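You operate a simulated robot arm through the tools that you are given. There is no shell and no other tool. Be economical: measure what you need, move in short steps, check, and stop when the job is done.

You are at the controls of a simulated two-armed robot. One attempt, no reset.

TASK
Press the round yellow button two times. Then close the drawer left of the sink. Then take the brown paper bag on the top of the back counter and put it away on the upper shelf under the fryer. Then put the yellow paper bag on the top of the steel counter. Keep to this order.

Only the result counts: the job must be done as asked and must still hold three seconds after the hand-in. Knocking over, shifting, dropping, spilling or breaking anything else fails it.

THE ROBOT
Two 7-joint arms with fingered hands on one trunk, on a base that drives. Base frame: it is fixed to the floor where the robot stands at the start and does not move with it; the origin is under the middle of the robot, x ahead of it, y to its left, z up. Readings come in m, degrees, newtons and seconds.
The left shoulder is at the start at [0.022, 0.215, 1.248], the right one opposite. Places, roughly: brown paper bag [0.5, 1.5, 1]; drawer left of the sink [0.4, 0.1, 0.8]; round yellow button [0.5, 0.2, 1]; top of the steel counter [-1.6, 0.7, 0.8]; upper shelf under the fryer [-1.4, 1.6, 0.5]; yellow paper bag [-1.25, 1.25, 0.5]. Payload 3.6 kg a hand.
The TCP of each hand is the grasp point between the finger pads, 0.022 m short of the fingertips. In the tool frame z runs along the fingers and y along their closing line. The gripper opens to 0.132 m. The gripper's body begins 0.06 m behind the TCP. The gripper is a hand of 4 fingers: y runs from the thumb to the fingers, the wrist lies at [0, 0, -0.203] in the tool frame.
Orientation is that of the tool frame in the base frame, as a unit quaternion [x, y, z, w]. With the fingers straight down and closing along the base's y, the tool's x points along the base's -x, its y along +y and its z along -z.

THE INTERFACE
- The arms move only by the tool nudge_tool. It takes "left_rows", "right_rows" or both (then of equal length, played together; a hand with none holds still); each is a list of rows, each an object (a shift or turn left out is 0) with "translation": the shift along the tool's x, y, z in m, a list of three; "rot": the turn, a rotation vector about the tool's x, y, z in rad, a list of three. In form: [{"translation": [dx, dy, dz], "rot": [rx, ry, rz]}, ...]. A call has 1 to 20 rows; each row shifts and turns the commanded pose from where the row before left it, along the tool's axes as they then stand. Each row takes 0.2 s and may step no farther than 0.05 m and 8.6 degrees from the row before; otherwise, the whole call is refused. Where a pose cannot be reached the arm comes as near as it can. A force on the tool above 40 N (or 10 N above the force at the start of the call, whichever is more), or a blocked arm, ends the call early, and 0.2 s more pass. In this call time passes only in rows, and 0.2 s behind the last. The reply holds the time, the measured pose of the TCP, the force on the tool along the base axes, the opening and the grip force, in the units named above and with some noise, with the torque about the TCP (base axes, N m) and any sound that the robot's microphone picked up.
- Cameras (640 x 400 px; columns grow to the right, rows downward): "scene" is now at [0.1654, 0.0247, 1.1704]; the picture's right is [0.28, -0.96, -0.00], its down [-0.28, -0.08, -0.96] and it looks along [0.92, 0.27, -0.29] (base axes); focal length 214 px, centre (320, 200). "left" rides on the left gripper at [-0.053, -0.053, -0.084] in its tool frame; the picture's right is [0.71, -0.71, 0.00], its down [0.53, 0.53, -0.67] and it looks along [0.47, 0.47, 0.74] (tool axes); focal length 247 px, centre (320, 200). "right" rides on the right gripper at [0.053, -0.053, -0.084] in its tool frame; the picture's right is [0.71, 0.71, 0.00], its down [-0.53, 0.53, -0.67] and it looks along [-0.47, 0.47, 0.74] (tool axes); focal length 247 px, centre (320, 200). There is no depth. A picture from a camera that has moved, and an enlarged one, comes with that camera's place and axes in the base frame and with its lens.
- grab_frame(camera): a new picture of that camera. It takes no simulated time.
- slide_trunk(by): slides the trunk up (or, below 0, down) by that many m; the arms and the scene camera ride with it, the base frame stays. It gives what a move gives, with no picture.
- steer(legs): drives the robot by 1 to 6 legs, each [ahead, turn to the left] in m and degrees, along the robot's own axes; the way and the turn of a leg run together, so that a leg with both is an arc; at most 1.5 m and 180 degrees a leg. The arms and the cameras ride along, it lands a little off, and it stops where it bumps. It gives what a move gives.
- move_fingers(finger1, finger2, finger3, thumb_bend, hand): sets how far each is bent, from 0 (flat) to 100 (curled in); at 30 the hand is open as for a grip, at 70 the pads meet at the TCP. One left out holds its place. A second passes; each finger stops where it meets its share of the squeeze, and holds until it gets a number again. It is the only way to open and close the hand. It gives what a move gives, with no picture; readings hold the bend of each and the force on the fingers (four entries, about 0 where the hand has none), thumb and palm.
- pan_tilt(pan, tilt): turns the head with the scene camera to pan (to the left, within 60 degrees either way) and tilt (down, from -29 to 69), counted from straight ahead of the robot. It gives what a move gives.
- enlarge(camera, box): a new picture of the part [left, top, right, bottom] of that camera's present view, enlarged. It takes no simulated time.
- finish_job(): hands the job in; it is judged then, once.

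Work in short steps. Places have to be worked out from the pictures, the camera data and where the tool is seen: move nearer, look again, correct. Check each grasp and each placing, and mend what went wrong. You have 165 turns and 138 pictures in all, those below and enlarged ones among them. Open the grippers and draw the arms clear of the work before you hand the job in, unless the task says otherwise.

The tools are called as a command line: name --argument value ..., lists and objects as JSON in quotes. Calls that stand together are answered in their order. nudge_tool: Moves the arms, as the interface text tells. Its arguments: {"type":"object","properties":{"left_rows":{"type":"array","items":{"type":"object","properties":{"translation":{"type":"array","items":{"type":"number"}},"rot":{"type":"array","items":{"type":"number"}}}}},"right_rows":{"type":"array","items":{"type":"object","properties":{"translation":{"type":"array","items":{"type":"number"}},"rot":{"type":"array","items":{"type":"number"}}}}}},"required":[]} The other tools are called the same way: slide_trunk (by) slides the trunk up or down; move_fingers (finger1, finger2, finger3, thumb_bend, hand) moves the fingers one by one; steer (legs) drives the base; pan_tilt (pan, tilt) turns the head that bears the scene camera; grab_frame (camera) takes a picture; enlarge (camera, box) takes an enlarged picture of a part of a camera's view; finish_job () hands the job in.

At the start:

```text
time: 0.0
left_ee_pos: [0.3637, 0.3647, 1.3324]
left_tcp_rot: [-0.001, 1.0, 0.0, 0.0]
left_ft_force: [0.4, -0.1, -0.4]
left_ft_torque: [0.0, 0.0, -0.02]
left_grip_width: 0.1321
left_grasp_force: 0.1
left_shape: jaw
left_bend: [30.0, 30.0, 30.0, 30.0]
left_finger forces: [0.0, 0.1, 0.1, 0.1, 0.1, 0.0]
right_ee_pos: [0.354, -0.002, 1.3532]
right_tcp_rot: [-0.001, 1.0, 0.001, 0.0]
right_ft_force: [-0.5, 0.6, -0.3]
right_ft_torque: [0.02, 0.0, 0.01]
right_grip_width: 0.132
right_grasp_force: 0.0
right_shape: jaw
right_bend: [30.0, 30.0, 30.0, 30.0]
right_finger forces: [0.0, 0.0, 0.1, 0.0, 0.0, 0.0]
trunk travel left (down, up): [-0.525, 0.151]
robot x, y, heading: [0.0018, -0.0004, 0.3]
head pan, tilt: [16.2, 16.7]
```

scene: 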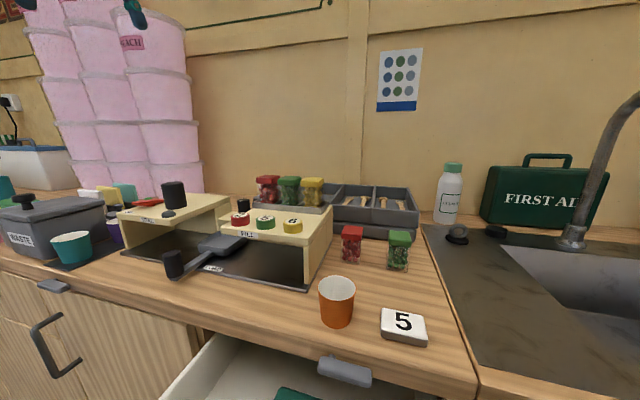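
right: 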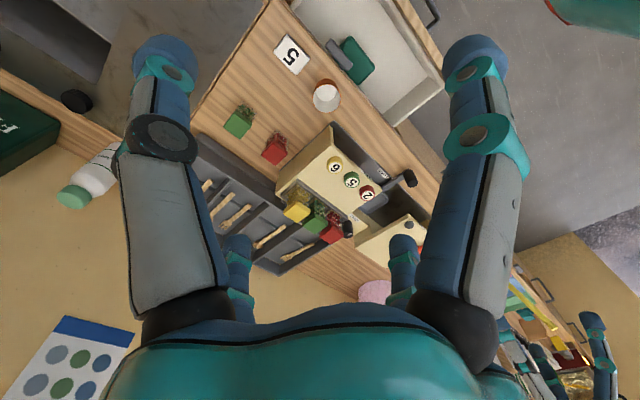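
left: 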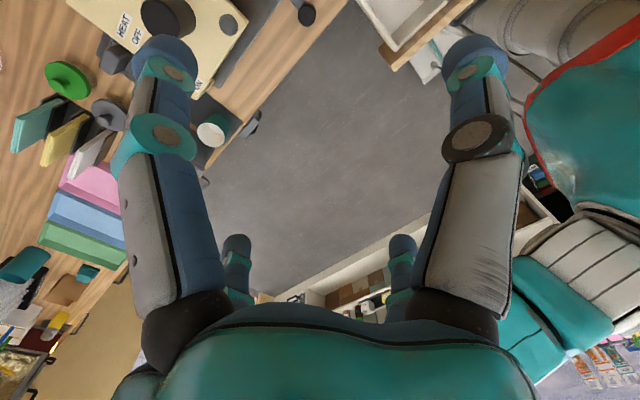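

The panel shows red, green and yellow round buttons; I'll enlarge it to locate the yellow one and see what surrounds it.

enlarge --camera "scene" --box '[200, 160, 360, 260]'

enlarge --camera "right" --box '[240, 100, 440, 260]'

```text
4.00 times, centred on (280, 210) of scene
camera zoom: at [0.1654, 0.0247, 1.1704], right [0.28, -0.96, 0.0], down [-0.28, -0.08, -0.96], along [0.92, 0.27, -0.29], focal length 858 px, centre (480, 160)
```

zoom: 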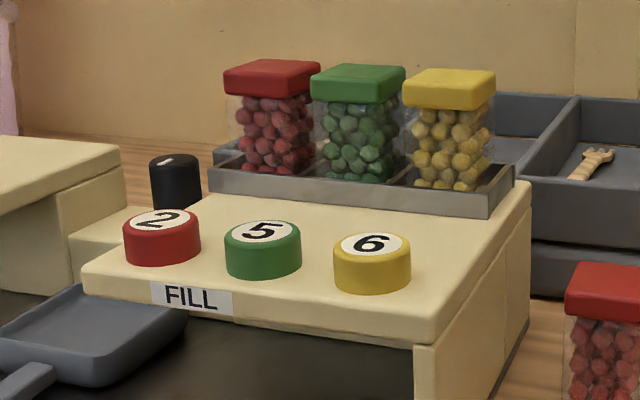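

```text
2.50 times, centred on (340, 180) of right
camera zoom: at [0.3015, -0.0544, 1.4363], right [-0.71, 0.71, 0.0], down [0.53, 0.53, 0.67], along [0.47, 0.47, -0.74], focal length 617 px, centre (270, 250)
```

zoom: 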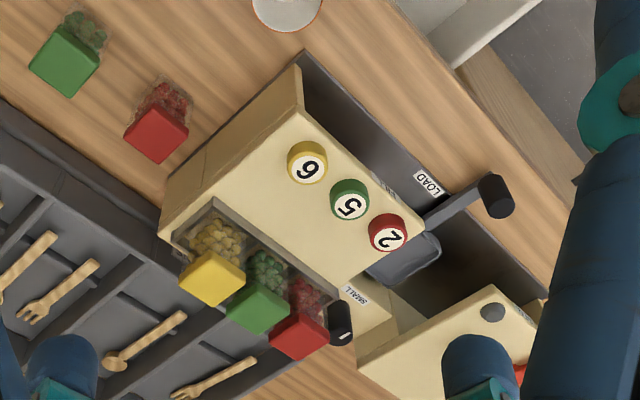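

Triangulation puts the yellow button's top at about (0.470, 0.161, 1.034). I'll close the left hand to see how compact a pressing tip it makes.

move_fingers --hand "left" --finger1 100 --finger2 65 --finger3 100 --thumb_bend 100

grab_frame --camera "left"

```text
time: 1.0
left_ee_pos: [0.3635, 0.3655, 1.3331]
left_tcp_rot: [-0.002, 1.0, 0.0, -0.001]
left_ft_force: [0.0, 0.1, -0.5]
left_ft_torque: [0.0, 0.0, -0.03]
left_grip_width: 0.0178
left_grasp_force: 0.0
left_shape: fingers
left_bend: [89.0, 64.0, 89.0, 99.0]
left_finger forces: [0.1, 0.0, 0.0, 0.0, 0.0, 0.0]
right_ee_pos: [0.3561, -0.0009, 1.3536]
right_tcp_rot: [0.0, 1.0, 0.0, 0.0]
right_ft_force: [-0.4, -0.4, -0.5]
right_ft_torque: [-0.01, 0.0, -0.02]
right_grip_width: 0.1318
right_grasp_force: 0.1
right_shape: jaw
right_bend: [30.0, 30.0, 30.0, 30.0]
right_finger forces: [0.0, 0.1, 0.0, 0.0, 0.0, 0.0]
trunk travel left (down, up): [-0.525, 0.151]
robot x, y, heading: [0.0016, -0.0015, -0.0]
head pan, tilt: [16.2, 16.7]
```

```text
132 pictures are left
camera left: at [0.4162, 0.3111, 1.4182], right [-0.71, -0.71, 0.0], down [-0.53, 0.52, 0.67], along [-0.47, 0.47, -0.74], focal length 247 px, centre (320, 200)
```

left: 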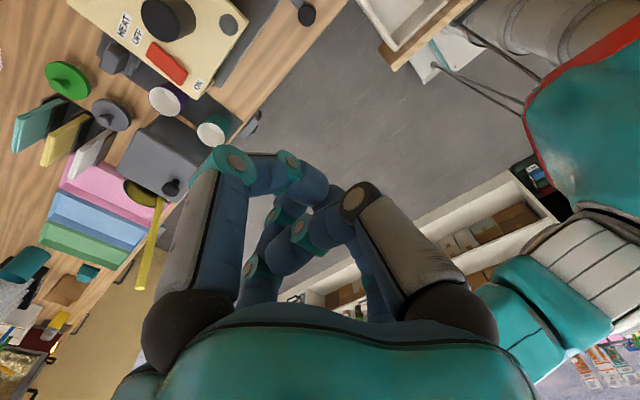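

I'll zoom in on the fingers to see which tip sticks out the farthest.

enlarge --camera "left" --box '[200, 120, 420, 310]'

pan_tilt --pan 30 --tilt 0

grab_frame --camera "scene"

```text
2.11 times, centred on (310, 215) of left
camera zoom: at [0.4162, 0.3111, 1.4182], right [-0.71, -0.71, 0.0], down [-0.53, 0.52, 0.67], along [-0.47, 0.47, -0.74], focal length 520 px, centre (341, 168)
```

zoom: 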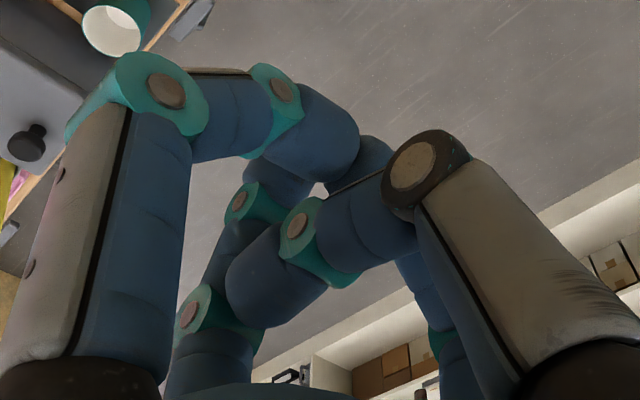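

```text
time: 1.8
left_ee_pos: [0.3623, 0.3647, 1.3324]
left_tcp_rot: [-0.002, 1.0, 0.0, 0.0]
left_ft_force: [-0.4, 0.0, -0.9]
left_ft_torque: [0.0, 0.01, 0.05]
left_grip_width: 0.0137
left_grasp_force: 0.1
left_shape: fingers
left_bend: [97.0, 64.0, 97.0, 100.0]
left_finger forces: [0.1, 0.0, 0.0, 0.0, 0.1, 0.1]
right_ee_pos: [0.3554, -0.0007, 1.3533]
right_tcp_rot: [0.0, 1.0, 0.001, 0.0]
right_ft_force: [-0.4, -0.6, -0.1]
right_ft_torque: [-0.01, -0.02, 0.02]
right_grip_width: 0.1319
right_grasp_force: 0.0
right_shape: jaw
right_bend: [30.0, 30.0, 30.0, 30.0]
right_finger forces: [0.0, 0.0, 0.0, 0.0, 0.1, 0.0]
trunk travel left (down, up): [-0.525, 0.151]
robot x, y, heading: [0.002, 0.0025, -0.1]
head pan, tilt: [30.0, 0.0]
```

```text
130 pictures are left
camera scene: at [0.1538, 0.0435, 1.1972], right [0.5, -0.87, 0.0], down [0.0, 0.0, -1.0], along [0.87, 0.5, 0.0], focal length 214 px, centre (320, 200)
```

scene: 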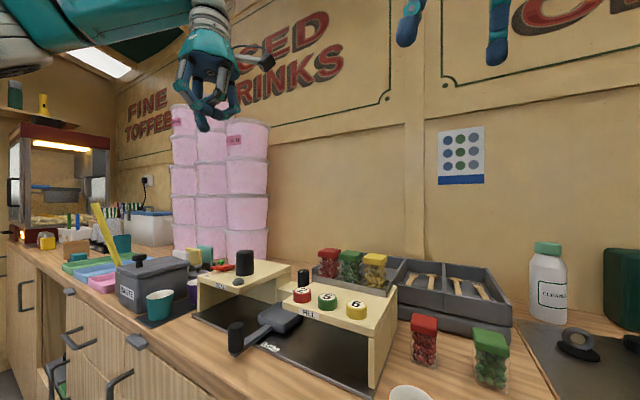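

A lone tip protrudes below the fist near the TCP axis; I'll zoom in.

enlarge --camera "scene" --box '[160, 50, 280, 140]'

```text
4.44 times, centred on (220, 95) of scene
camera zoom: at [0.1538, 0.0435, 1.1972], right [0.5, -0.87, 0.0], down [0.0, 0.0, -1.0], along [0.87, 0.5, 0.0], focal length 953 px, centre (764, 667)
```

zoom: 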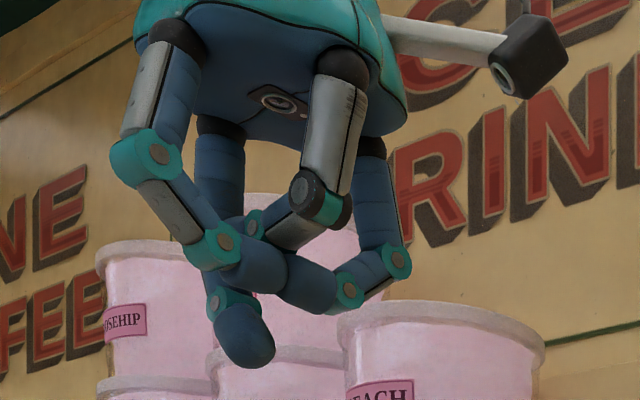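

Finger 2's tip protrudes about 2.5 cm below the TCP and about 1.5 cm to +y. I move the left hand over the yellow button at height while shifting the right arm out of the way.

nudge_tool --left_rows '[{"translation": [-0.0135, -0.0274, 0]}, {"translation": [-0.0135, -0.0274, 0]}, {"translation": [-0.0135, -0.0274, 0]}, {"translation": [-0.0135, -0.0274, 0]}, {"translation": [-0.0135, -0.0274, 0]}, {"translation": [-0.0135, -0.0274, 0]}, {"translation": [-0.0135, -0.0274, 0]}, {"translation": [-0.0135, -0.0274, 0]}]' --right_rows '[{"translation": [0, -0.03, 0]}, {"translation": [0, -0.03, 0]}, {"translation": [0, -0.03, 0]}, {"translation": [0, -0.03, 0]}, {"translation": [0, -0.03, 0]}, {"translation": [0, -0.03, 0]}, {"translation": [0, 0, 0]}, {"translation": [0, 0, 0]}]'

```text
time: 3.6
left_ee_pos: [0.475, 0.1439, 1.3301]
left_tcp_rot: [-0.001, 1.0, 0.001, 0.0]
left_ft_force: [0.1, -0.8, 0.4]
left_ft_torque: [0.0, -0.01, 0.01]
left_grip_width: 0.0136
left_grasp_force: 0.1
left_shape: fingers
left_bend: [97.0, 64.0, 97.0, 100.0]
left_finger forces: [0.1, 0.0, 0.0, 0.1, 0.1, 0.1]
right_ee_pos: [0.3562, -0.1835, 1.3541]
right_tcp_rot: [-0.001, 1.0, 0.001, -0.001]
right_ft_force: [0.5, -1.0, 0.7]
right_ft_torque: [0.02, 0.01, 0.0]
right_grip_width: 0.1318
right_grasp_force: 0.0
right_shape: jaw
right_bend: [30.0, 30.0, 30.0, 30.0]
right_finger forces: [0.1, 0.0, 0.0, 0.1, 0.1, 0.0]
trunk travel left (down, up): [-0.525, 0.151]
robot x, y, heading: [-0.001, -0.0009, -0.1]
head pan, tilt: [30.0, 0.0]
```

The hand is above the button. I descend to about 4 cm above it and look with the scene camera.

nudge_tool --left_rows '[{"translation": [0.001, 0, 0.03]}, {"translation": [0.001, 0, 0.03]}, {"translation": [0.001, 0, 0.03]}, {"translation": [0.001, 0, 0.03]}, {"translation": [0.001, 0, 0.03]}, {"translation": [0, 0, 0.03]}, {"translation": [0, 0, 0.03]}, {"translation": [0, 0, 0.02]}]'

pan_tilt --pan 22 --tilt 20

enlarge --camera "scene" --box '[200, 80, 440, 260]'

grab_frame --camera "left"

```text
time: 5.4
left_ee_pos: [0.4682, 0.1462, 1.1014]
left_tcp_rot: [-0.002, 1.0, 0.0, 0.0]
left_ft_force: [0.6, -0.4, 0.3]
left_ft_torque: [0.0, 0.02, 0.03]
left_grip_width: 0.0136
left_grasp_force: 0.1
left_shape: fingers
left_bend: [97.0, 64.0, 97.0, 100.0]
left_finger forces: [0.0, 0.1, 0.1, 0.1, 0.0, 0.0]
right_ee_pos: [0.3579, -0.1814, 1.3543]
right_tcp_rot: [0.0, 1.0, 0.001, 0.0]
right_ft_force: [0.0, 0.3, -0.2]
right_ft_torque: [-0.01, -0.01, -0.01]
right_grip_width: 0.1318
right_grasp_force: 0.0
right_shape: jaw
right_bend: [30.0, 30.0, 30.0, 30.0]
right_finger forces: [0.0, 0.0, 0.0, 0.1, 0.1, 0.0]
trunk travel left (down, up): [-0.525, 0.151]
robot x, y, heading: [0.0018, -0.0002, 0.0]
head pan, tilt: [30.0, 0.0]
```

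```text
time: 6.2
left_ee_pos: [0.4685, 0.1471, 1.1027]
left_tcp_rot: [-0.002, 1.0, 0.0, 0.0]
left_ft_force: [0.3, 0.1, 0.4]
left_ft_torque: [-0.01, -0.03, -0.01]
left_grip_width: 0.0137
left_grasp_force: 0.2
left_shape: fingers
left_bend: [97.0, 64.0, 97.0, 100.0]
left_finger forces: [0.0, 0.0, 0.0, 0.1, 0.0, 0.1]
right_ee_pos: [0.3566, -0.1814, 1.3533]
right_tcp_rot: [0.0, 1.0, 0.001, -0.001]
right_ft_force: [0.5, -0.3, -0.3]
right_ft_torque: [0.01, 0.0, 0.01]
right_grip_width: 0.1319
right_grasp_force: 0.0
right_shape: jaw
right_bend: [30.0, 30.0, 30.0, 30.0]
right_finger forces: [0.0, 0.0, 0.0, 0.0, 0.0, 0.1]
trunk travel left (down, up): [-0.525, 0.151]
robot x, y, heading: [-0.0029, -0.0018, 0.0]
head pan, tilt: [22.0, 20.0]
```

```text
2.22 times, centred on (320, 170) of scene
camera zoom: at [0.1623, 0.0334, 1.1651], right [0.37, -0.93, 0.0], down [-0.32, -0.13, -0.94], along [0.87, 0.35, -0.34], focal length 477 px, centre (320, 267)
```

zoom: 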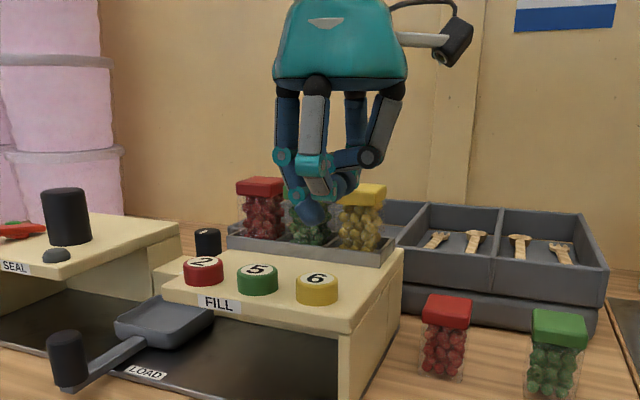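

```text
127 pictures are left
camera left: at [0.5213, 0.0917, 1.187], right [-0.71, -0.71, 0.0], down [-0.53, 0.52, 0.67], along [-0.47, 0.47, -0.74], focal length 247 px, centre (320, 200)
```

left: 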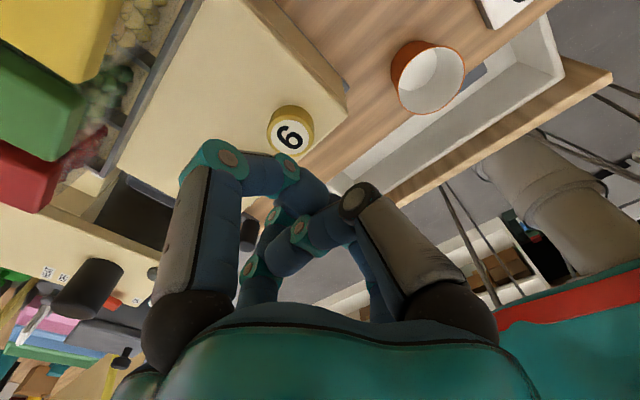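

Tip sits over the button (tip ≈ (0.468, 0.163, 1.077), button top 1.034). I go down near contact and then creep.

nudge_tool --left_rows '[{"translation": [-0.003, -0.001, 0.02]}, {"translation": [0, 0, 0.015]}, {"translation": [0, 0, 0.004]}, {"translation": [0, 0, 0.003]}, {"translation": [0, 0, 0.003]}]'

enlarge --camera "scene" --box '[240, 120, 400, 240]'

```text
time: 7.4
left_ee_pos: [0.4694, 0.1448, 1.0574]
left_tcp_rot: [-0.002, 1.0, 0.0, 0.0]
left_ft_force: [0.1, -0.5, -0.5]
left_ft_torque: [-0.03, 0.05, 0.0]
left_grip_width: 0.0136
left_grasp_force: 0.1
left_shape: fingers
left_bend: [97.0, 64.0, 97.0, 100.0]
left_finger forces: [0.0, 0.1, 0.1, 0.0, 0.0, 0.0]
right_ee_pos: [0.3572, -0.1802, 1.3532]
right_tcp_rot: [-0.001, 1.0, 0.0, -0.001]
right_ft_force: [0.2, 0.4, -0.1]
right_ft_torque: [-0.03, 0.01, 0.02]
right_grip_width: 0.1319
right_grasp_force: 0.1
right_shape: jaw
right_bend: [30.0, 30.0, 30.0, 30.0]
right_finger forces: [0.0, 0.0, 0.0, 0.0, 0.1, 0.0]
trunk travel left (down, up): [-0.525, 0.151]
robot x, y, heading: [-0.0003, 0.0028, -0.3]
head pan, tilt: [22.0, 20.0]
```

```text
3.33 times, centred on (320, 180) of scene
camera zoom: at [0.1622, 0.0334, 1.165], right [0.37, -0.93, 0.0], down [-0.32, -0.13, -0.94], along [0.87, 0.35, -0.34], focal length 715 px, centre (320, 267)
```

zoom: 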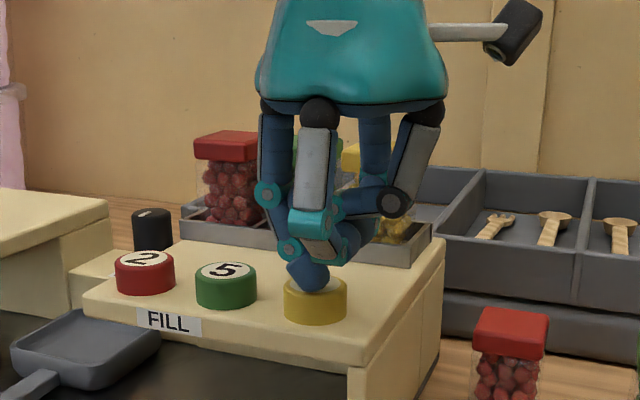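

The tip is at the button's surface, touching or nearly so. I creep down in 2 mm rows listening for a click.

nudge_tool --left_rows '[{"translation": [0, -0.003, 0.002]}, {"translation": [0, 0, 0.002]}, {"translation": [0, 0, 0.002]}]'

```text
time: 8.2
left_ee_pos: [0.4692, 0.1415, 1.0518]
left_tcp_rot: [-0.002, 1.0, 0.0, 0.001]
left_ft_force: [-0.2, 1.2, 3.7]
left_ft_torque: [0.1, -0.01, 0.03]
left_grip_width: 0.0136
left_grasp_force: 1.6
left_shape: fingers
left_bend: [97.0, 64.0, 97.0, 100.0]
left_finger forces: [0.0, 3.2, 0.1, 0.0, 0.0, 0.0]
right_ee_pos: [0.3573, -0.1806, 1.353]
right_tcp_rot: [-0.001, 1.0, 0.001, 0.0]
right_ft_force: [0.2, 0.6, 0.1]
right_ft_torque: [0.04, 0.02, -0.02]
right_grip_width: 0.1318
right_grasp_force: 0.1
right_shape: jaw
right_bend: [30.0, 30.0, 30.0, 30.0]
right_finger forces: [0.1, 0.1, 0.0, 0.0, 0.0, 0.0]
trunk travel left (down, up): [-0.525, 0.151]
robot x, y, heading: [0.004, 0.0, -0.1]
head pan, tilt: [22.0, 20.0]
```

Contact with 3.7 N and no click yet. I continue to creep.

nudge_tool --left_rows '[{"translation": [0, 0, 0.002]}]'

```text
time: 8.6
left_ee_pos: [0.4696, 0.1424, 1.0486]
left_tcp_rot: [-0.002, 1.0, -0.001, 0.0]
left_ft_force: [0.6, 1.1, 4.0]
left_ft_torque: [0.08, -0.04, -0.05]
left_grip_width: 0.0137
left_grasp_force: 2.2
left_shape: fingers
left_bend: [97.0, 64.0, 97.0, 100.0]
left_finger forces: [0.0, 4.3, 0.0, 0.0, 0.0, 0.0]
right_ee_pos: [0.3566, -0.1813, 1.3551]
right_tcp_rot: [-0.001, 1.0, 0.001, 0.0]
right_ft_force: [-0.1, 0.0, -0.3]
right_ft_torque: [-0.03, 0.02, 0.0]
right_grip_width: 0.1319
right_grasp_force: 0.1
right_shape: jaw
right_bend: [30.0, 30.0, 30.0, 30.0]
right_finger forces: [0.0, 0.0, 0.0, 0.0, 0.0, 0.1]
trunk travel left (down, up): [-0.525, 0.151]
robot x, y, heading: [0.0028, -0.0039, -0.1]
head pan, tilt: [22.0, 20.0]
heard: click
```

Click: that's press one. I release fully by raising 2 cm.

nudge_tool --left_rows '[{"translation": [0, 0, -0.01]}, {"translation": [0, 0, -0.01]}, {"translation": [0, 0, 0]}]'

nudge_tool --left_rows '[{"translation": [0, 0, 0.01]}, {"translation": [0, 0, 0.006]}, {"translation": [0, 0, 0.002]}, {"translation": [0, 0, 0.002]}]'

```text
time: 9.4
left_ee_pos: [0.4683, 0.1428, 1.0696]
left_tcp_rot: [-0.002, 1.0, 0.0, 0.0]
left_ft_force: [0.3, -0.9, -0.5]
left_ft_torque: [-0.02, -0.02, -0.01]
left_grip_width: 0.0134
left_grasp_force: 0.1
left_shape: fingers
left_bend: [97.0, 64.0, 97.0, 100.0]
left_finger forces: [0.1, 0.1, 0.0, 0.0, 0.0, 0.1]
right_ee_pos: [0.3575, -0.1808, 1.3541]
right_tcp_rot: [-0.002, 1.0, 0.0, -0.001]
right_ft_force: [0.5, -0.1, 0.4]
right_ft_torque: [0.02, 0.0, -0.01]
right_grip_width: 0.1318
right_grasp_force: 0.1
right_shape: jaw
right_bend: [30.0, 30.0, 30.0, 30.0]
right_finger forces: [0.0, 0.0, 0.0, 0.0, 0.0, 0.0]
trunk travel left (down, up): [-0.525, 0.151]
robot x, y, heading: [-0.0028, -0.0018, -0.2]
head pan, tilt: [22.0, 20.0]
```

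```text
time: 10.4
left_ee_pos: [0.47, 0.1421, 1.051]
left_tcp_rot: [-0.002, 1.0, 0.001, 0.0]
left_ft_force: [-1.3, 0.1, 3.6]
left_ft_torque: [0.06, 0.01, 0.01]
left_grip_width: 0.0137
left_grasp_force: 2.2
left_shape: fingers
left_bend: [97.0, 64.0, 97.0, 100.0]
left_finger forces: [0.0, 3.9, 0.1, 0.1, 0.1, 0.0]
right_ee_pos: [0.3557, -0.1809, 1.3539]
right_tcp_rot: [-0.001, 1.0, 0.001, 0.0]
right_ft_force: [-0.9, 0.2, -0.1]
right_ft_torque: [-0.04, 0.0, 0.01]
right_grip_width: 0.1317
right_grasp_force: 0.1
right_shape: jaw
right_bend: [30.0, 30.0, 30.0, 30.0]
right_finger forces: [0.0, 0.0, 0.0, 0.0, 0.0, 0.0]
trunk travel left (down, up): [-0.525, 0.151]
robot x, y, heading: [0.0006, 0.0001, -0.1]
head pan, tilt: [22.0, 20.0]
```

No click on this one yet, contact at the same depth as before. I creep 1 mm more.

nudge_tool --left_rows '[{"translation": [0, 0, 0.001]}]'

```text
time: 10.8
left_ee_pos: [0.4687, 0.1413, 1.0505]
left_tcp_rot: [-0.002, 1.0, 0.0, 0.0]
left_ft_force: [-1.3, 0.9, 4.3]
left_ft_torque: [0.09, -0.01, 0.05]
left_grip_width: 0.0137
left_grasp_force: 2.3
left_shape: fingers
left_bend: [97.0, 64.0, 97.0, 100.0]
left_finger forces: [0.1, 4.4, 0.1, 0.1, 0.0, 0.1]
right_ee_pos: [0.3566, -0.181, 1.3535]
right_tcp_rot: [-0.002, 1.0, 0.001, -0.001]
right_ft_force: [0.7, -0.1, 0.8]
right_ft_torque: [-0.02, -0.02, -0.02]
right_grip_width: 0.1318
right_grasp_force: 0.1
right_shape: jaw
right_bend: [30.0, 30.0, 30.0, 30.0]
right_finger forces: [0.0, 0.0, 0.0, 0.0, 0.0, 0.0]
trunk travel left (down, up): [-0.525, 0.151]
robot x, y, heading: [-0.002, 0.0016, 0.1]
head pan, tilt: [22.0, 20.0]
heard: click
```

Second click heard; that makes two presses. I raise the hand clear and look at the drawer.

nudge_tool --left_rows '[{"translation": [0, 0, -0.02]}, {"translation": [0, 0, -0.04]}, {"translation": [0, 0, -0.04]}, {"translation": [0, 0, -0.04]}, {"translation": [0.02, 0.02, -0.04]}, {"translation": [0.04, 0.03, 0]}, {"translation": [0.04, 0.03, 0]}]'

pan_tilt --pan 0 --tilt 50

grab_frame --camera "scene"

grab_frame --camera "right"

```text
time: 12.4
left_ee_pos: [0.3654, 0.2228, 1.2313]
left_tcp_rot: [-0.002, 1.0, 0.0, 0.001]
left_ft_force: [0.1, -0.7, 0.0]
left_ft_torque: [0.01, 0.0, 0.0]
left_grip_width: 0.0136
left_grasp_force: 0.1
left_shape: fingers
left_bend: [97.0, 64.0, 97.0, 100.0]
left_finger forces: [0.0, 0.0, 0.0, 0.0, 0.0, 0.0]
right_ee_pos: [0.356, -0.1804, 1.3539]
right_tcp_rot: [0.0, 1.0, 0.0, 0.0]
right_ft_force: [-0.8, 0.9, -0.3]
right_ft_torque: [0.02, -0.05, 0.02]
right_grip_width: 0.1317
right_grasp_force: 0.0
right_shape: jaw
right_bend: [30.0, 30.0, 30.0, 30.0]
right_finger forces: [0.0, 0.1, 0.0, 0.0, 0.0, 0.0]
trunk travel left (down, up): [-0.525, 0.151]
robot x, y, heading: [0.0035, 0.0034, 0.1]
head pan, tilt: [22.0, 20.0]
```

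```text
time: 13.4
left_ee_pos: [0.3668, 0.2211, 1.2315]
left_tcp_rot: [-0.001, 1.0, 0.0, 0.0]
left_ft_force: [0.4, 0.9, -0.2]
left_ft_torque: [0.01, -0.03, -0.01]
left_grip_width: 0.0137
left_grasp_force: 0.0
left_shape: fingers
left_bend: [97.0, 64.0, 97.0, 100.0]
left_finger forces: [0.0, 0.0, 0.0, 0.0, 0.0, 0.0]
right_ee_pos: [0.357, -0.1807, 1.3544]
right_tcp_rot: [0.0, 1.0, 0.001, 0.0]
right_ft_force: [-0.1, 0.4, 0.0]
right_ft_torque: [0.0, 0.0, -0.02]
right_grip_width: 0.1317
right_grasp_force: 0.1
right_shape: jaw
right_bend: [30.0, 30.0, 30.0, 30.0]
right_finger forces: [0.1, 0.1, 0.0, 0.0, 0.0, 0.0]
trunk travel left (down, up): [-0.525, 0.151]
robot x, y, heading: [0.0007, 0.0002, -0.0]
head pan, tilt: [0.0, 50.0]
```

```text
125 pictures are left
camera scene: at [0.1527, -0.0015, 1.1195], right [0.0, -1.0, 0.0], down [-0.77, 0.0, -0.64], along [0.64, 0.0, -0.77], focal length 214 px, centre (320, 200)
```

scene: 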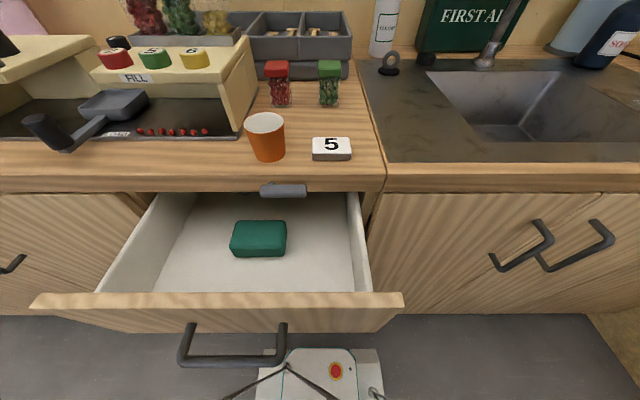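

```text
124 pictures are left
camera right: at [0.303, -0.2346, 1.4367], right [-0.71, 0.71, 0.0], down [0.53, 0.53, 0.67], along [0.47, 0.47, -0.74], focal length 247 px, centre (320, 200)
```

right: 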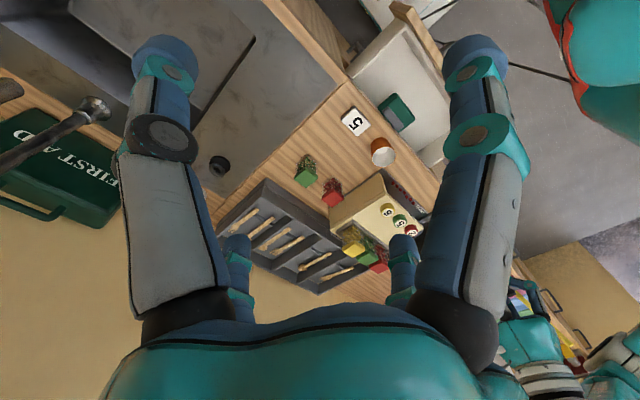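

Two clicks done. The drawer front is at roughly x≈0.23, very close to the robot, so I drive back 0.25 m and lower the trunk a bit before looking again.

steer --legs '[[-0.25, 0]]'

pan_tilt --pan 0 --tilt 40

grab_frame --camera "scene"

```text
time: 15.2
left_ee_pos: [0.111, 0.2204, 1.2316]
left_tcp_rot: [-0.002, 1.0, 0.0, 0.0]
left_ft_force: [-0.1, 0.0, -0.2]
left_ft_torque: [-0.01, 0.0, -0.02]
left_grip_width: 0.0138
left_grasp_force: 0.1
left_shape: fingers
left_bend: [97.0, 64.0, 97.0, 100.0]
left_finger forces: [0.0, 0.1, 0.0, 0.0, 0.1, 0.1]
right_ee_pos: [0.1003, -0.1814, 1.3537]
right_tcp_rot: [-0.001, 1.0, 0.001, 0.0]
right_ft_force: [-0.1, -0.1, -0.6]
right_ft_torque: [0.03, -0.03, 0.02]
right_grip_width: 0.1319
right_grasp_force: 0.0
right_shape: jaw
right_bend: [30.0, 30.0, 30.0, 30.0]
right_finger forces: [0.1, 0.0, 0.1, 0.0, 0.0, 0.0]
trunk travel left (down, up): [-0.525, 0.151]
robot x, y, heading: [-0.2556, -0.0001, 0.1]
head pan, tilt: [0.0, 50.0]
```

```text
time: 15.9
left_ee_pos: [0.1118, 0.2213, 1.231]
left_tcp_rot: [-0.001, 1.0, 0.001, 0.001]
left_ft_force: [-0.4, 0.0, 0.4]
left_ft_torque: [0.0, -0.01, -0.02]
left_grip_width: 0.0136
left_grasp_force: 0.0
left_shape: fingers
left_bend: [97.0, 64.0, 97.0, 100.0]
left_finger forces: [0.0, 0.0, 0.1, 0.1, 0.0, 0.1]
right_ee_pos: [0.1023, -0.1814, 1.3526]
right_tcp_rot: [-0.001, 1.0, 0.0, -0.001]
right_ft_force: [1.0, -0.2, -0.3]
right_ft_torque: [0.0, -0.01, -0.03]
right_grip_width: 0.1318
right_grasp_force: 0.0
right_shape: jaw
right_bend: [30.0, 30.0, 30.0, 30.0]
right_finger forces: [0.0, 0.1, 0.1, 0.0, 0.1, 0.0]
trunk travel left (down, up): [-0.525, 0.151]
robot x, y, heading: [-0.2524, -0.0014, -0.0]
head pan, tilt: [0.0, 40.0]
```

```text
123 pictures are left
camera scene: at [-0.0938, -0.0015, 1.1335], right [0.0, -1.0, 0.0], down [-0.64, 0.0, -0.77], along [0.77, 0.0, -0.64], focal length 214 px, centre (320, 200)
```

scene: 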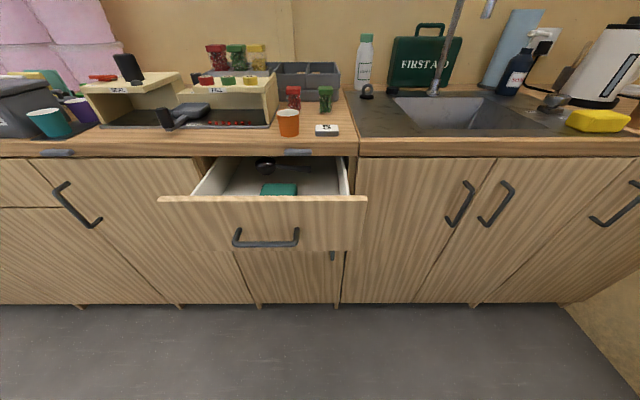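

Two-view triangulation: drawer front at x≈0.215, y −0.09…0.30, z 0.725–0.88; the handle spans y 0.04–0.155. I'll lower the left fist ahead of the front, then turn it to point forward.

nudge_tool --left_rows '[{"translation": [0.01, 0.005, 0.04]}, {"translation": [0.01, 0.005, 0.04]}, {"translation": [0, 0.005, 0.04]}, {"translation": [0, 0, 0.04]}, {"translation": [0, 0, 0.04]}, {"translation": [0, 0, 0.04]}, {"translation": [0, 0, 0.04]}]'

nudge_tool --left_rows '[{"rot": [0, -0.143, 0]}, {"rot": [0, -0.143, 0]}, {"rot": [0, -0.143, 0]}, {"rot": [0, -0.143, 0]}, {"rot": [0, -0.143, 0]}, {"rot": [0, -0.143, 0]}, {"rot": [0, -0.143, 0]}, {"rot": [0, -0.143, 0]}, {"rot": [0, -0.143, 0]}, {"rot": [0, -0.143, 0]}, {"rot": [0, -0.143, 0]}]'

```text
time: 17.5
left_ee_pos: [0.0956, 0.2362, 0.9516]
left_tcp_rot: [-0.002, 1.0, 0.0, 0.0]
left_ft_force: [0.8, 0.5, 0.3]
left_ft_torque: [0.01, -0.02, 0.04]
left_grip_width: 0.0138
left_grasp_force: 0.1
left_shape: fingers
left_bend: [97.0, 64.0, 97.0, 100.0]
left_finger forces: [0.0, 0.0, 0.0, 0.1, 0.0, 0.0]
right_ee_pos: [0.102, -0.1806, 1.3546]
right_tcp_rot: [-0.001, 1.0, 0.0, 0.0]
right_ft_force: [0.5, -0.9, 0.0]
right_ft_torque: [-0.01, 0.01, -0.03]
right_grip_width: 0.1318
right_grasp_force: 0.1
right_shape: jaw
right_bend: [30.0, 30.0, 30.0, 30.0]
right_finger forces: [0.0, 0.0, 0.1, 0.1, 0.0, 0.0]
trunk travel left (down, up): [-0.525, 0.151]
robot x, y, heading: [-0.2574, -0.0011, -0.1]
head pan, tilt: [0.0, 40.0]
```

```text
time: 19.9
left_ee_pos: [0.1039, 0.2349, 0.9587]
left_tcp_rot: [0.008, 0.943, -0.003, 0.332]
left_ft_force: [-0.4, -0.1, 0.2]
left_ft_torque: [0.01, 0.0, -0.03]
left_grip_width: 0.0136
left_grasp_force: 0.0
left_shape: fingers
left_bend: [97.0, 64.0, 97.0, 100.0]
left_finger forces: [0.1, 0.0, 0.0, 0.1, 0.0, 0.0]
left hand out of reach, approached as far as the arm can: row 5, 6, 7, 8, 9, 10, 11
right_ee_pos: [0.1027, -0.1825, 1.3544]
right_tcp_rot: [-0.001, 1.0, 0.0, -0.001]
right_ft_force: [0.1, 0.1, -0.4]
right_ft_torque: [0.02, -0.03, 0.01]
right_grip_width: 0.1319
right_grasp_force: 0.1
right_shape: jaw
right_bend: [30.0, 30.0, 30.0, 30.0]
right_finger forces: [0.0, 0.1, 0.0, 0.0, 0.0, 0.1]
trunk travel left (down, up): [-0.525, 0.151]
robot x, y, heading: [-0.2552, 0.0001, -0.1]
head pan, tilt: [0.0, 40.0]
```

The wrist limit held the turn at about 39°. I back up a further 0.15 m so the arm can stretch ahead, then probe with a small forward step to see the commanded orientation.

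steer --legs '[[-0.15, 0]]'

nudge_tool --left_rows '[{"translation": [0, 0, 0.04]}, {"translation": [0, 0, 0.04]}, {"translation": [0, 0, 0.0]}]'

```text
time: 21.3
left_ee_pos: [-0.0481, 0.2338, 0.9581]
left_tcp_rot: [0.008, 0.943, -0.003, 0.332]
left_ft_force: [1.5, -0.2, -0.2]
left_ft_torque: [0.01, -0.02, -0.06]
left_grip_width: 0.0136
left_grasp_force: 0.1
left_shape: fingers
left_bend: [97.0, 64.0, 97.0, 100.0]
left_finger forces: [0.1, 0.1, 0.0, 0.1, 0.0, 0.1]
right_ee_pos: [-0.05, -0.181, 1.3551]
right_tcp_rot: [0.0, 1.0, 0.001, 0.0]
right_ft_force: [-0.1, 0.3, -0.5]
right_ft_torque: [0.02, -0.03, -0.03]
right_grip_width: 0.1319
right_grasp_force: 0.0
right_shape: jaw
right_bend: [30.0, 30.0, 30.0, 30.0]
right_finger forces: [0.0, 0.0, 0.0, 0.1, 0.1, 0.1]
trunk travel left (down, up): [-0.525, 0.151]
robot x, y, heading: [-0.4043, -0.0006, 0.0]
head pan, tilt: [0.0, 40.0]
```

```text
time: 22.1
left_ee_pos: [-0.0098, 0.2408, 0.9227]
left_tcp_rot: [0.01, 0.945, -0.01, 0.327]
left_ft_force: [-0.1, -0.4, 0.0]
left_ft_torque: [0.01, 0.03, -0.02]
left_grip_width: 0.0135
left_grasp_force: 0.0
left_shape: fingers
left_bend: [97.0, 64.0, 97.0, 100.0]
left_finger forces: [0.0, 0.0, 0.0, 0.0, 0.0, 0.0]
left hand out of reach, approached as far as the arm can: row 2
right_ee_pos: [-0.0474, -0.1829, 1.3547]
right_tcp_rot: [0.0, 1.0, 0.001, -0.002]
right_ft_force: [0.2, -0.3, 0.5]
right_ft_torque: [0.03, 0.02, 0.03]
right_grip_width: 0.1321
right_grasp_force: 0.1
right_shape: jaw
right_bend: [30.0, 30.0, 30.0, 30.0]
right_finger forces: [0.0, 0.0, 0.0, 0.0, 0.0, 0.1]
trunk travel left (down, up): [-0.525, 0.151]
robot x, y, heading: [-0.4073, -0.0009, -0.1]
head pan, tilt: [0.0, 40.0]
```

Commands resume from the measured pose, so I keep this 38° forward tilt and push with the base. I shift 1.5 cm to the left, lower the trunk so the fist is at the drawer front's height, then drive up near it.

nudge_tool --left_rows '[{"translation": [0, 0.015, 0]}]'

slide_trunk --by -0.13

steer --legs '[[0.13, 0]]'

grab_frame --camera "scene"

grab_frame --camera "left"

```text
time: 22.5
left_ee_pos: [-0.0117, 0.26, 0.9234]
left_tcp_rot: [0.009, 0.944, -0.003, 0.329]
left_ft_force: [-0.1, -0.5, 0.1]
left_ft_torque: [0.0, -0.02, -0.01]
left_grip_width: 0.0134
left_grasp_force: 0.1
left_shape: fingers
left_bend: [97.0, 64.0, 97.0, 100.0]
left_finger forces: [0.0, 0.0, 0.0, 0.0, 0.0, 0.1]
left hand out of reach, approached as far as the arm can: row 1
right_ee_pos: [-0.0501, -0.1808, 1.3544]
right_tcp_rot: [0.0, 1.0, 0.001, 0.001]
right_ft_force: [0.2, 0.3, -0.8]
right_ft_torque: [0.0, -0.03, 0.01]
right_grip_width: 0.1319
right_grasp_force: 0.0
right_shape: jaw
right_bend: [30.0, 30.0, 30.0, 30.0]
right_finger forces: [0.0, 0.0, 0.0, 0.0, 0.0, 0.1]
trunk travel left (down, up): [-0.525, 0.151]
robot x, y, heading: [-0.3999, 0.0002, -0.1]
head pan, tilt: [0.0, 40.0]
```

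```text
time: 24.1
left_ee_pos: [-0.0118, 0.2597, 0.7867]
left_tcp_rot: [0.007, 0.947, -0.002, 0.32]
left_ft_force: [-0.2, -0.5, -1.0]
left_ft_torque: [-0.01, -0.02, 0.01]
left_grip_width: 0.0139
left_grasp_force: 0.0
left_shape: fingers
left_bend: [97.0, 64.0, 97.0, 100.0]
left_finger forces: [0.0, 0.1, 0.0, 0.0, 0.1, 0.1]
right_ee_pos: [-0.0491, -0.181, 1.2259]
right_tcp_rot: [0.0, 1.0, 0.001, -0.001]
right_ft_force: [0.3, 0.6, -0.2]
right_ft_torque: [0.05, -0.01, 0.02]
right_grip_width: 0.1319
right_grasp_force: 0.1
right_shape: jaw
right_bend: [30.0, 30.0, 30.0, 30.0]
right_finger forces: [0.0, 0.0, 0.0, 0.0, 0.0, 0.1]
trunk travel left (down, up): [-0.395, 0.281]
robot x, y, heading: [-0.4007, 0.0012, 0.1]
head pan, tilt: [0.0, 40.0]
```

```text
time: 25.4
left_ee_pos: [0.128, 0.2588, 0.7857]
left_tcp_rot: [0.01, 0.948, -0.003, 0.32]
left_ft_force: [0.5, -0.1, -0.6]
left_ft_torque: [0.0, 0.06, 0.01]
left_grip_width: 0.0139
left_grasp_force: 0.0
left_shape: fingers
left_bend: [97.0, 64.0, 97.0, 100.0]
left_finger forces: [0.1, 0.0, 0.0, 0.0, 0.0, 0.1]
right_ee_pos: [0.0883, -0.1832, 1.2241]
right_tcp_rot: [0.002, 1.0, 0.0, -0.002]
right_ft_force: [-1.0, -0.6, 0.0]
right_ft_torque: [-0.01, 0.03, 0.0]
right_grip_width: 0.132
right_grasp_force: 0.0
right_shape: jaw
right_bend: [30.0, 30.0, 30.0, 30.0]
right_finger forces: [0.1, 0.1, 0.1, 0.0, 0.0, 0.0]
trunk travel left (down, up): [-0.395, 0.281]
robot x, y, heading: [-0.2676, -0.0003, -0.3]
head pan, tilt: [0.0, 40.0]
```

```text
122 pictures are left
camera scene: at [-0.1061, -0.0024, 1.0008], right [-0.01, -1.0, 0.0], down [-0.64, 0.0, -0.76], along [0.76, 0.0, -0.64], focal length 214 px, centre (320, 200)
```

scene: 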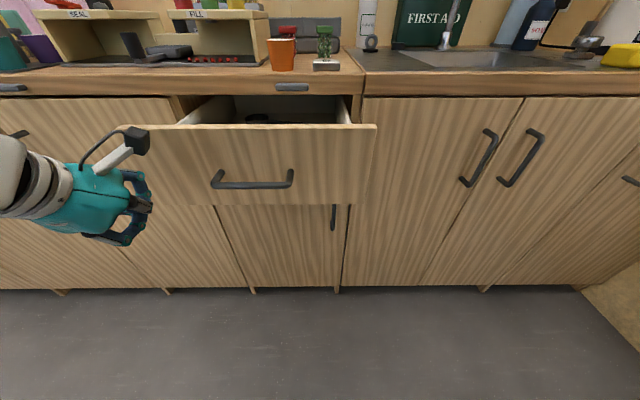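

```text
121 pictures are left
camera left: at [0.1176, 0.2042, 0.8856], right [-0.58, -0.7, -0.43], down [-0.81, 0.54, 0.21], along [0.08, 0.47, -0.88], focal length 247 px, centre (320, 200)
```

left: 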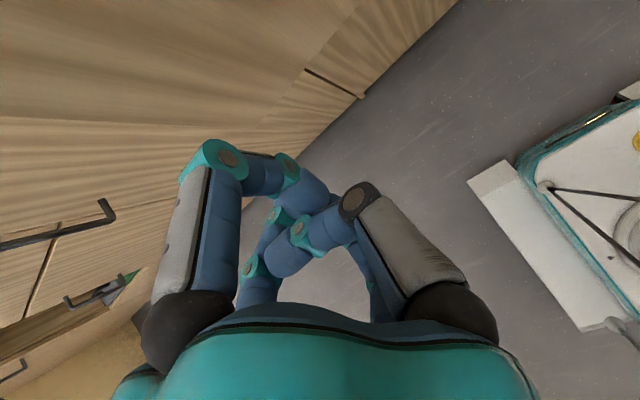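

The front's left edge is close to my contact spot, so I rotate the fist 45° about its axis (narrower footprint) and shift 4 cm to the right, then look.

nudge_tool --left_rows '[{"translation": [0, -0.013, 0], "rot": [0, 0, 0.131]}, {"translation": [0, -0.013, 0], "rot": [0, 0, 0.131]}, {"translation": [0, -0.013, 0], "rot": [0, 0, 0.131]}, {"rot": [0, 0, 0.131]}, {"rot": [0, 0, 0.131]}, {"rot": [0, 0, 0.131]}]'

enlarge --camera "scene" --box '[40, 80, 360, 280]'

```text
time: 26.8
left_ee_pos: [0.1202, 0.222, 0.7826]
left_tcp_rot: [0.373, 0.871, 0.12, 0.296]
left_ft_force: [0.1, 0.1, -0.4]
left_ft_torque: [0.01, 0.01, 0.0]
left_grip_width: 0.0136
left_grasp_force: 0.1
left_shape: fingers
left_bend: [97.0, 64.0, 97.0, 100.0]
left_finger forces: [0.0, 0.1, 0.1, 0.0, 0.1, 0.1]
right_ee_pos: [0.0863, -0.183, 1.2251]
right_tcp_rot: [0.001, 1.0, -0.001, -0.001]
right_ft_force: [-1.2, 0.3, -0.6]
right_ft_torque: [-0.03, 0.01, -0.02]
right_grip_width: 0.1319
right_grasp_force: 0.1
right_shape: jaw
right_bend: [30.0, 30.0, 30.0, 30.0]
right_finger forces: [0.1, 0.1, 0.0, 0.1, 0.0, 0.0]
trunk travel left (down, up): [-0.395, 0.281]
robot x, y, heading: [-0.2677, -0.0013, -0.4]
head pan, tilt: [0.0, 40.0]
```

```text
2.00 times, centred on (200, 180) of scene
camera zoom: at [-0.1079, -0.0024, 1.0012], right [-0.01, -1.0, 0.0], down [-0.64, 0.0, -0.77], along [0.77, 0.0, -0.64], focal length 429 px, centre (560, 240)
```

zoom: 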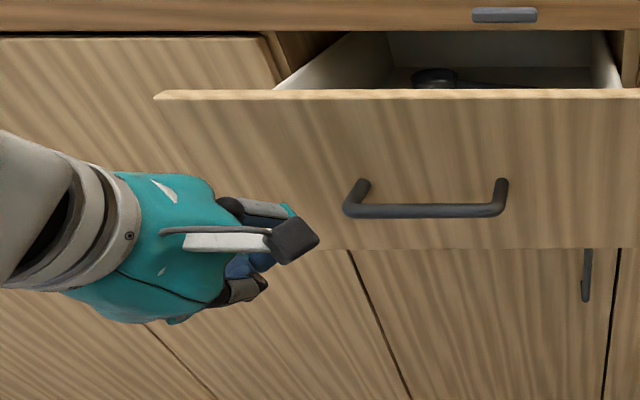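

The fist is now in front of the panel left of the handle, camera clear. I drive forward 0.07 m to make contact.

steer --legs '[[0.07, 0]]'

enlarge --camera "scene" --box '[40, 80, 360, 280]'

```text
time: 27.8
left_ee_pos: [0.1923, 0.2205, 0.7834]
left_tcp_rot: [0.373, 0.871, 0.119, 0.296]
left_ft_force: [-0.1, 0.4, 0.4]
left_ft_torque: [0.02, 0.02, 0.0]
left_grip_width: 0.0139
left_grasp_force: 0.7
left_shape: fingers
left_bend: [97.0, 65.0, 97.0, 100.0]
left_finger forces: [0.0, 1.4, 0.1, 0.0, 0.0, 0.0]
right_ee_pos: [0.1579, -0.1837, 1.2244]
right_tcp_rot: [0.002, 1.0, 0.0, -0.002]
right_ft_force: [0.0, -0.2, 0.0]
right_ft_torque: [0.02, 0.04, 0.02]
right_grip_width: 0.1318
right_grasp_force: 0.0
right_shape: jaw
right_bend: [30.0, 30.0, 30.0, 30.0]
right_finger forces: [0.0, 0.0, 0.1, 0.0, 0.1, 0.0]
trunk travel left (down, up): [-0.395, 0.281]
robot x, y, heading: [-0.1993, 0.0008, -0.3]
head pan, tilt: [0.0, 40.0]
```

```text
2.00 times, centred on (200, 180) of scene
camera zoom: at [-0.0364, -0.0027, 1.0009], right [-0.01, -1.0, 0.0], down [-0.64, 0.0, -0.76], along [0.76, 0.0, -0.64], focal length 429 px, centre (560, 240)
```

zoom: 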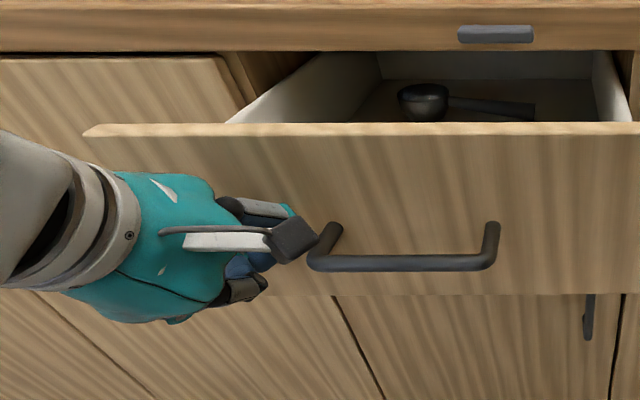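

Contact just made (finger force 1.4 N). I push on by driving 0.09 m.

steer --legs '[[0.09, 0]]'

grab_frame --camera "scene"

```text
time: 28.9
left_ee_pos: [0.2821, 0.2195, 0.7847]
left_tcp_rot: [0.372, 0.872, 0.119, 0.296]
left_ft_force: [-2.9, 0.6, 0.1]
left_ft_torque: [0.01, 0.03, 0.03]
left_grip_width: 0.0139
left_grasp_force: 1.0
left_shape: fingers
left_bend: [97.0, 65.0, 97.0, 100.0]
left_finger forces: [0.0, 1.8, 0.0, 0.0, 0.0, 0.0]
right_ee_pos: [0.2464, -0.1844, 1.2252]
right_tcp_rot: [0.003, 1.0, 0.0, -0.001]
right_ft_force: [0.6, -0.5, 0.6]
right_ft_torque: [0.0, 0.03, 0.0]
right_grip_width: 0.132
right_grasp_force: 0.1
right_shape: jaw
right_bend: [30.0, 30.0, 30.0, 30.0]
right_finger forces: [0.0, 0.0, 0.1, 0.1, 0.0, 0.0]
trunk travel left (down, up): [-0.395, 0.281]
robot x, y, heading: [-0.1094, -0.0022, -0.3]
head pan, tilt: [0.0, 40.0]
```

```text
118 pictures are left
camera scene: at [0.0527, -0.0033, 1.0009], right [-0.01, -1.0, 0.0], down [-0.64, 0.0, -0.76], along [0.76, 0.0, -0.64], focal length 214 px, centre (320, 200)
```

scene: 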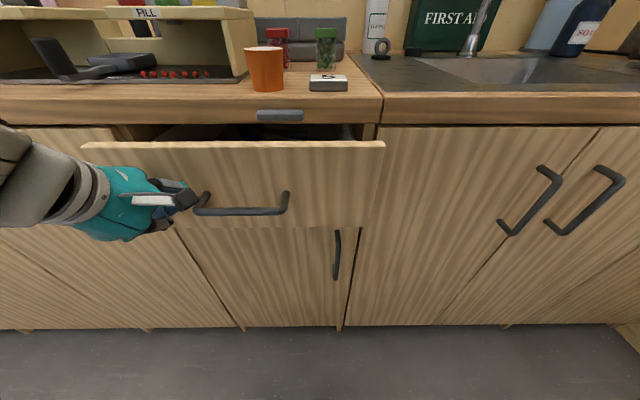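

The drawer slides in nicely with about 3 N; a few centimetres remain. I drive 0.04 m more.

steer --legs '[[0.04, 0]]'

grab_frame --camera "scene"

```text
time: 29.8
left_ee_pos: [0.3223, 0.2208, 0.7832]
left_tcp_rot: [0.372, 0.872, 0.119, 0.296]
left_ft_force: [0.8, 0.7, 0.3]
left_ft_torque: [0.02, 0.0, 0.01]
left_grip_width: 0.0139
left_grasp_force: 0.1
left_shape: fingers
left_bend: [97.0, 64.0, 97.0, 100.0]
left_finger forces: [0.0, 0.0, 0.0, 0.0, 0.0, 0.0]
right_ee_pos: [0.2889, -0.1849, 1.225]
right_tcp_rot: [0.004, 1.0, 0.0, -0.003]
right_ft_force: [0.3, 0.1, -0.3]
right_ft_torque: [0.02, -0.02, 0.0]
right_grip_width: 0.132
right_grasp_force: 0.1
right_shape: jaw
right_bend: [30.0, 30.0, 30.0, 30.0]
right_finger forces: [0.1, 0.0, 0.0, 0.1, 0.0, 0.1]
trunk travel left (down, up): [-0.395, 0.281]
robot x, y, heading: [-0.0692, -0.0008, -0.5]
head pan, tilt: [0.0, 40.0]
```

```text
117 pictures are left
camera scene: at [0.0939, -0.0036, 1.0007], right [-0.01, -1.0, 0.0], down [-0.65, 0.0, -0.76], along [0.76, 0.0, -0.65], focal length 214 px, centre (320, 200)
```

scene: 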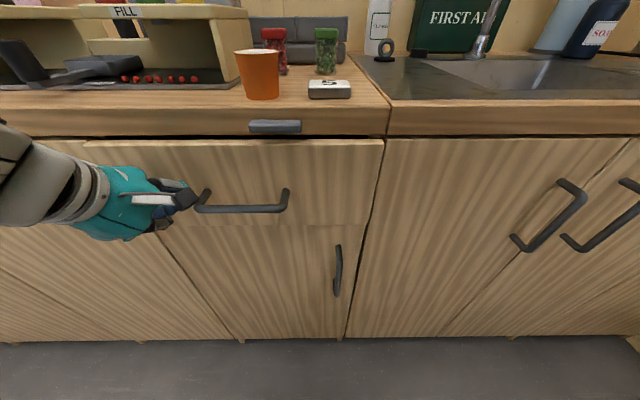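

Force fell to zero, so the drawer probably coasted home. I zoom to check the gap.

enlarge --camera "scene" --box '[60, 110, 420, 250]'

```text
1.78 times, centred on (240, 180) of scene
camera zoom: at [0.0939, -0.0036, 1.0007], right [-0.01, -1.0, 0.0], down [-0.65, 0.0, -0.76], along [0.76, 0.0, -0.65], focal length 381 px, centre (462, 236)
```

zoom: 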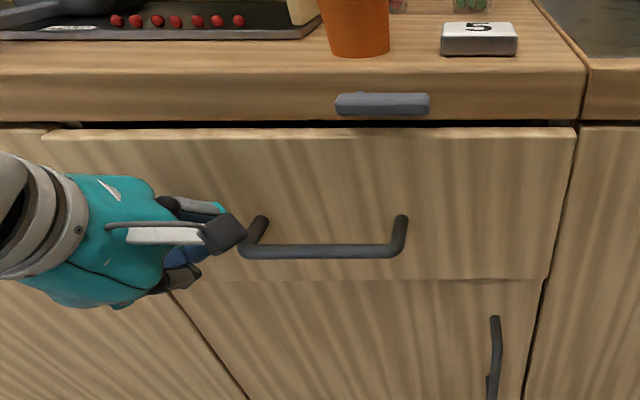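

It still seems slightly proud of its neighbours. I push another 2.5 cm.

steer --legs '[[0.025, 0]]'

enlarge --camera "scene" --box '[60, 110, 420, 250]'

```text
time: 30.6
left_ee_pos: [0.345, 0.2188, 0.7844]
left_tcp_rot: [0.373, 0.872, 0.12, 0.295]
left_ft_force: [-10.5, 0.9, 1.4]
left_ft_torque: [0.05, -0.05, 0.14]
left_grip_width: 0.0144
left_grasp_force: 3.1
left_shape: fingers
left_bend: [97.0, 72.0, 97.0, 100.0]
left_finger forces: [0.0, 5.5, 0.0, 0.0, 0.1, 0.0]
right_ee_pos: [0.3109, -0.1853, 1.2263]
right_tcp_rot: [0.003, 1.0, 0.0, -0.001]
right_ft_force: [-0.9, 0.6, -0.2]
right_ft_torque: [0.02, 0.01, -0.01]
right_grip_width: 0.132
right_grasp_force: 0.0
right_shape: jaw
right_bend: [30.0, 30.0, 30.0, 30.0]
right_finger forces: [0.1, 0.1, 0.0, 0.1, 0.0, 0.1]
trunk travel left (down, up): [-0.395, 0.281]
robot x, y, heading: [-0.0479, -0.0039, -0.2]
head pan, tilt: [0.0, 40.0]
```

```text
1.78 times, centred on (240, 180) of scene
camera zoom: at [0.1165, -0.0036, 1.0012], right [-0.01, -1.0, 0.0], down [-0.64, 0.0, -0.77], along [0.77, 0.0, -0.64], focal length 381 px, centre (462, 236)
```

zoom: 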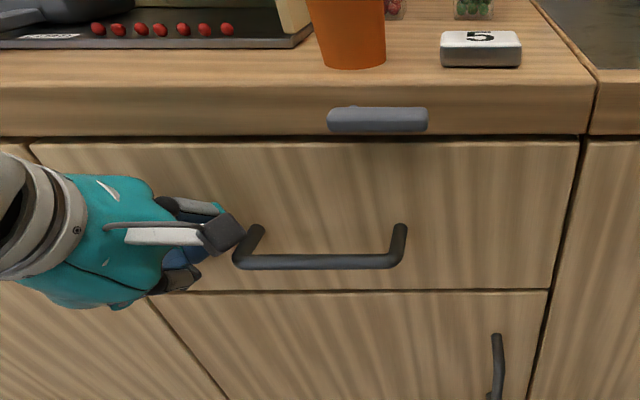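

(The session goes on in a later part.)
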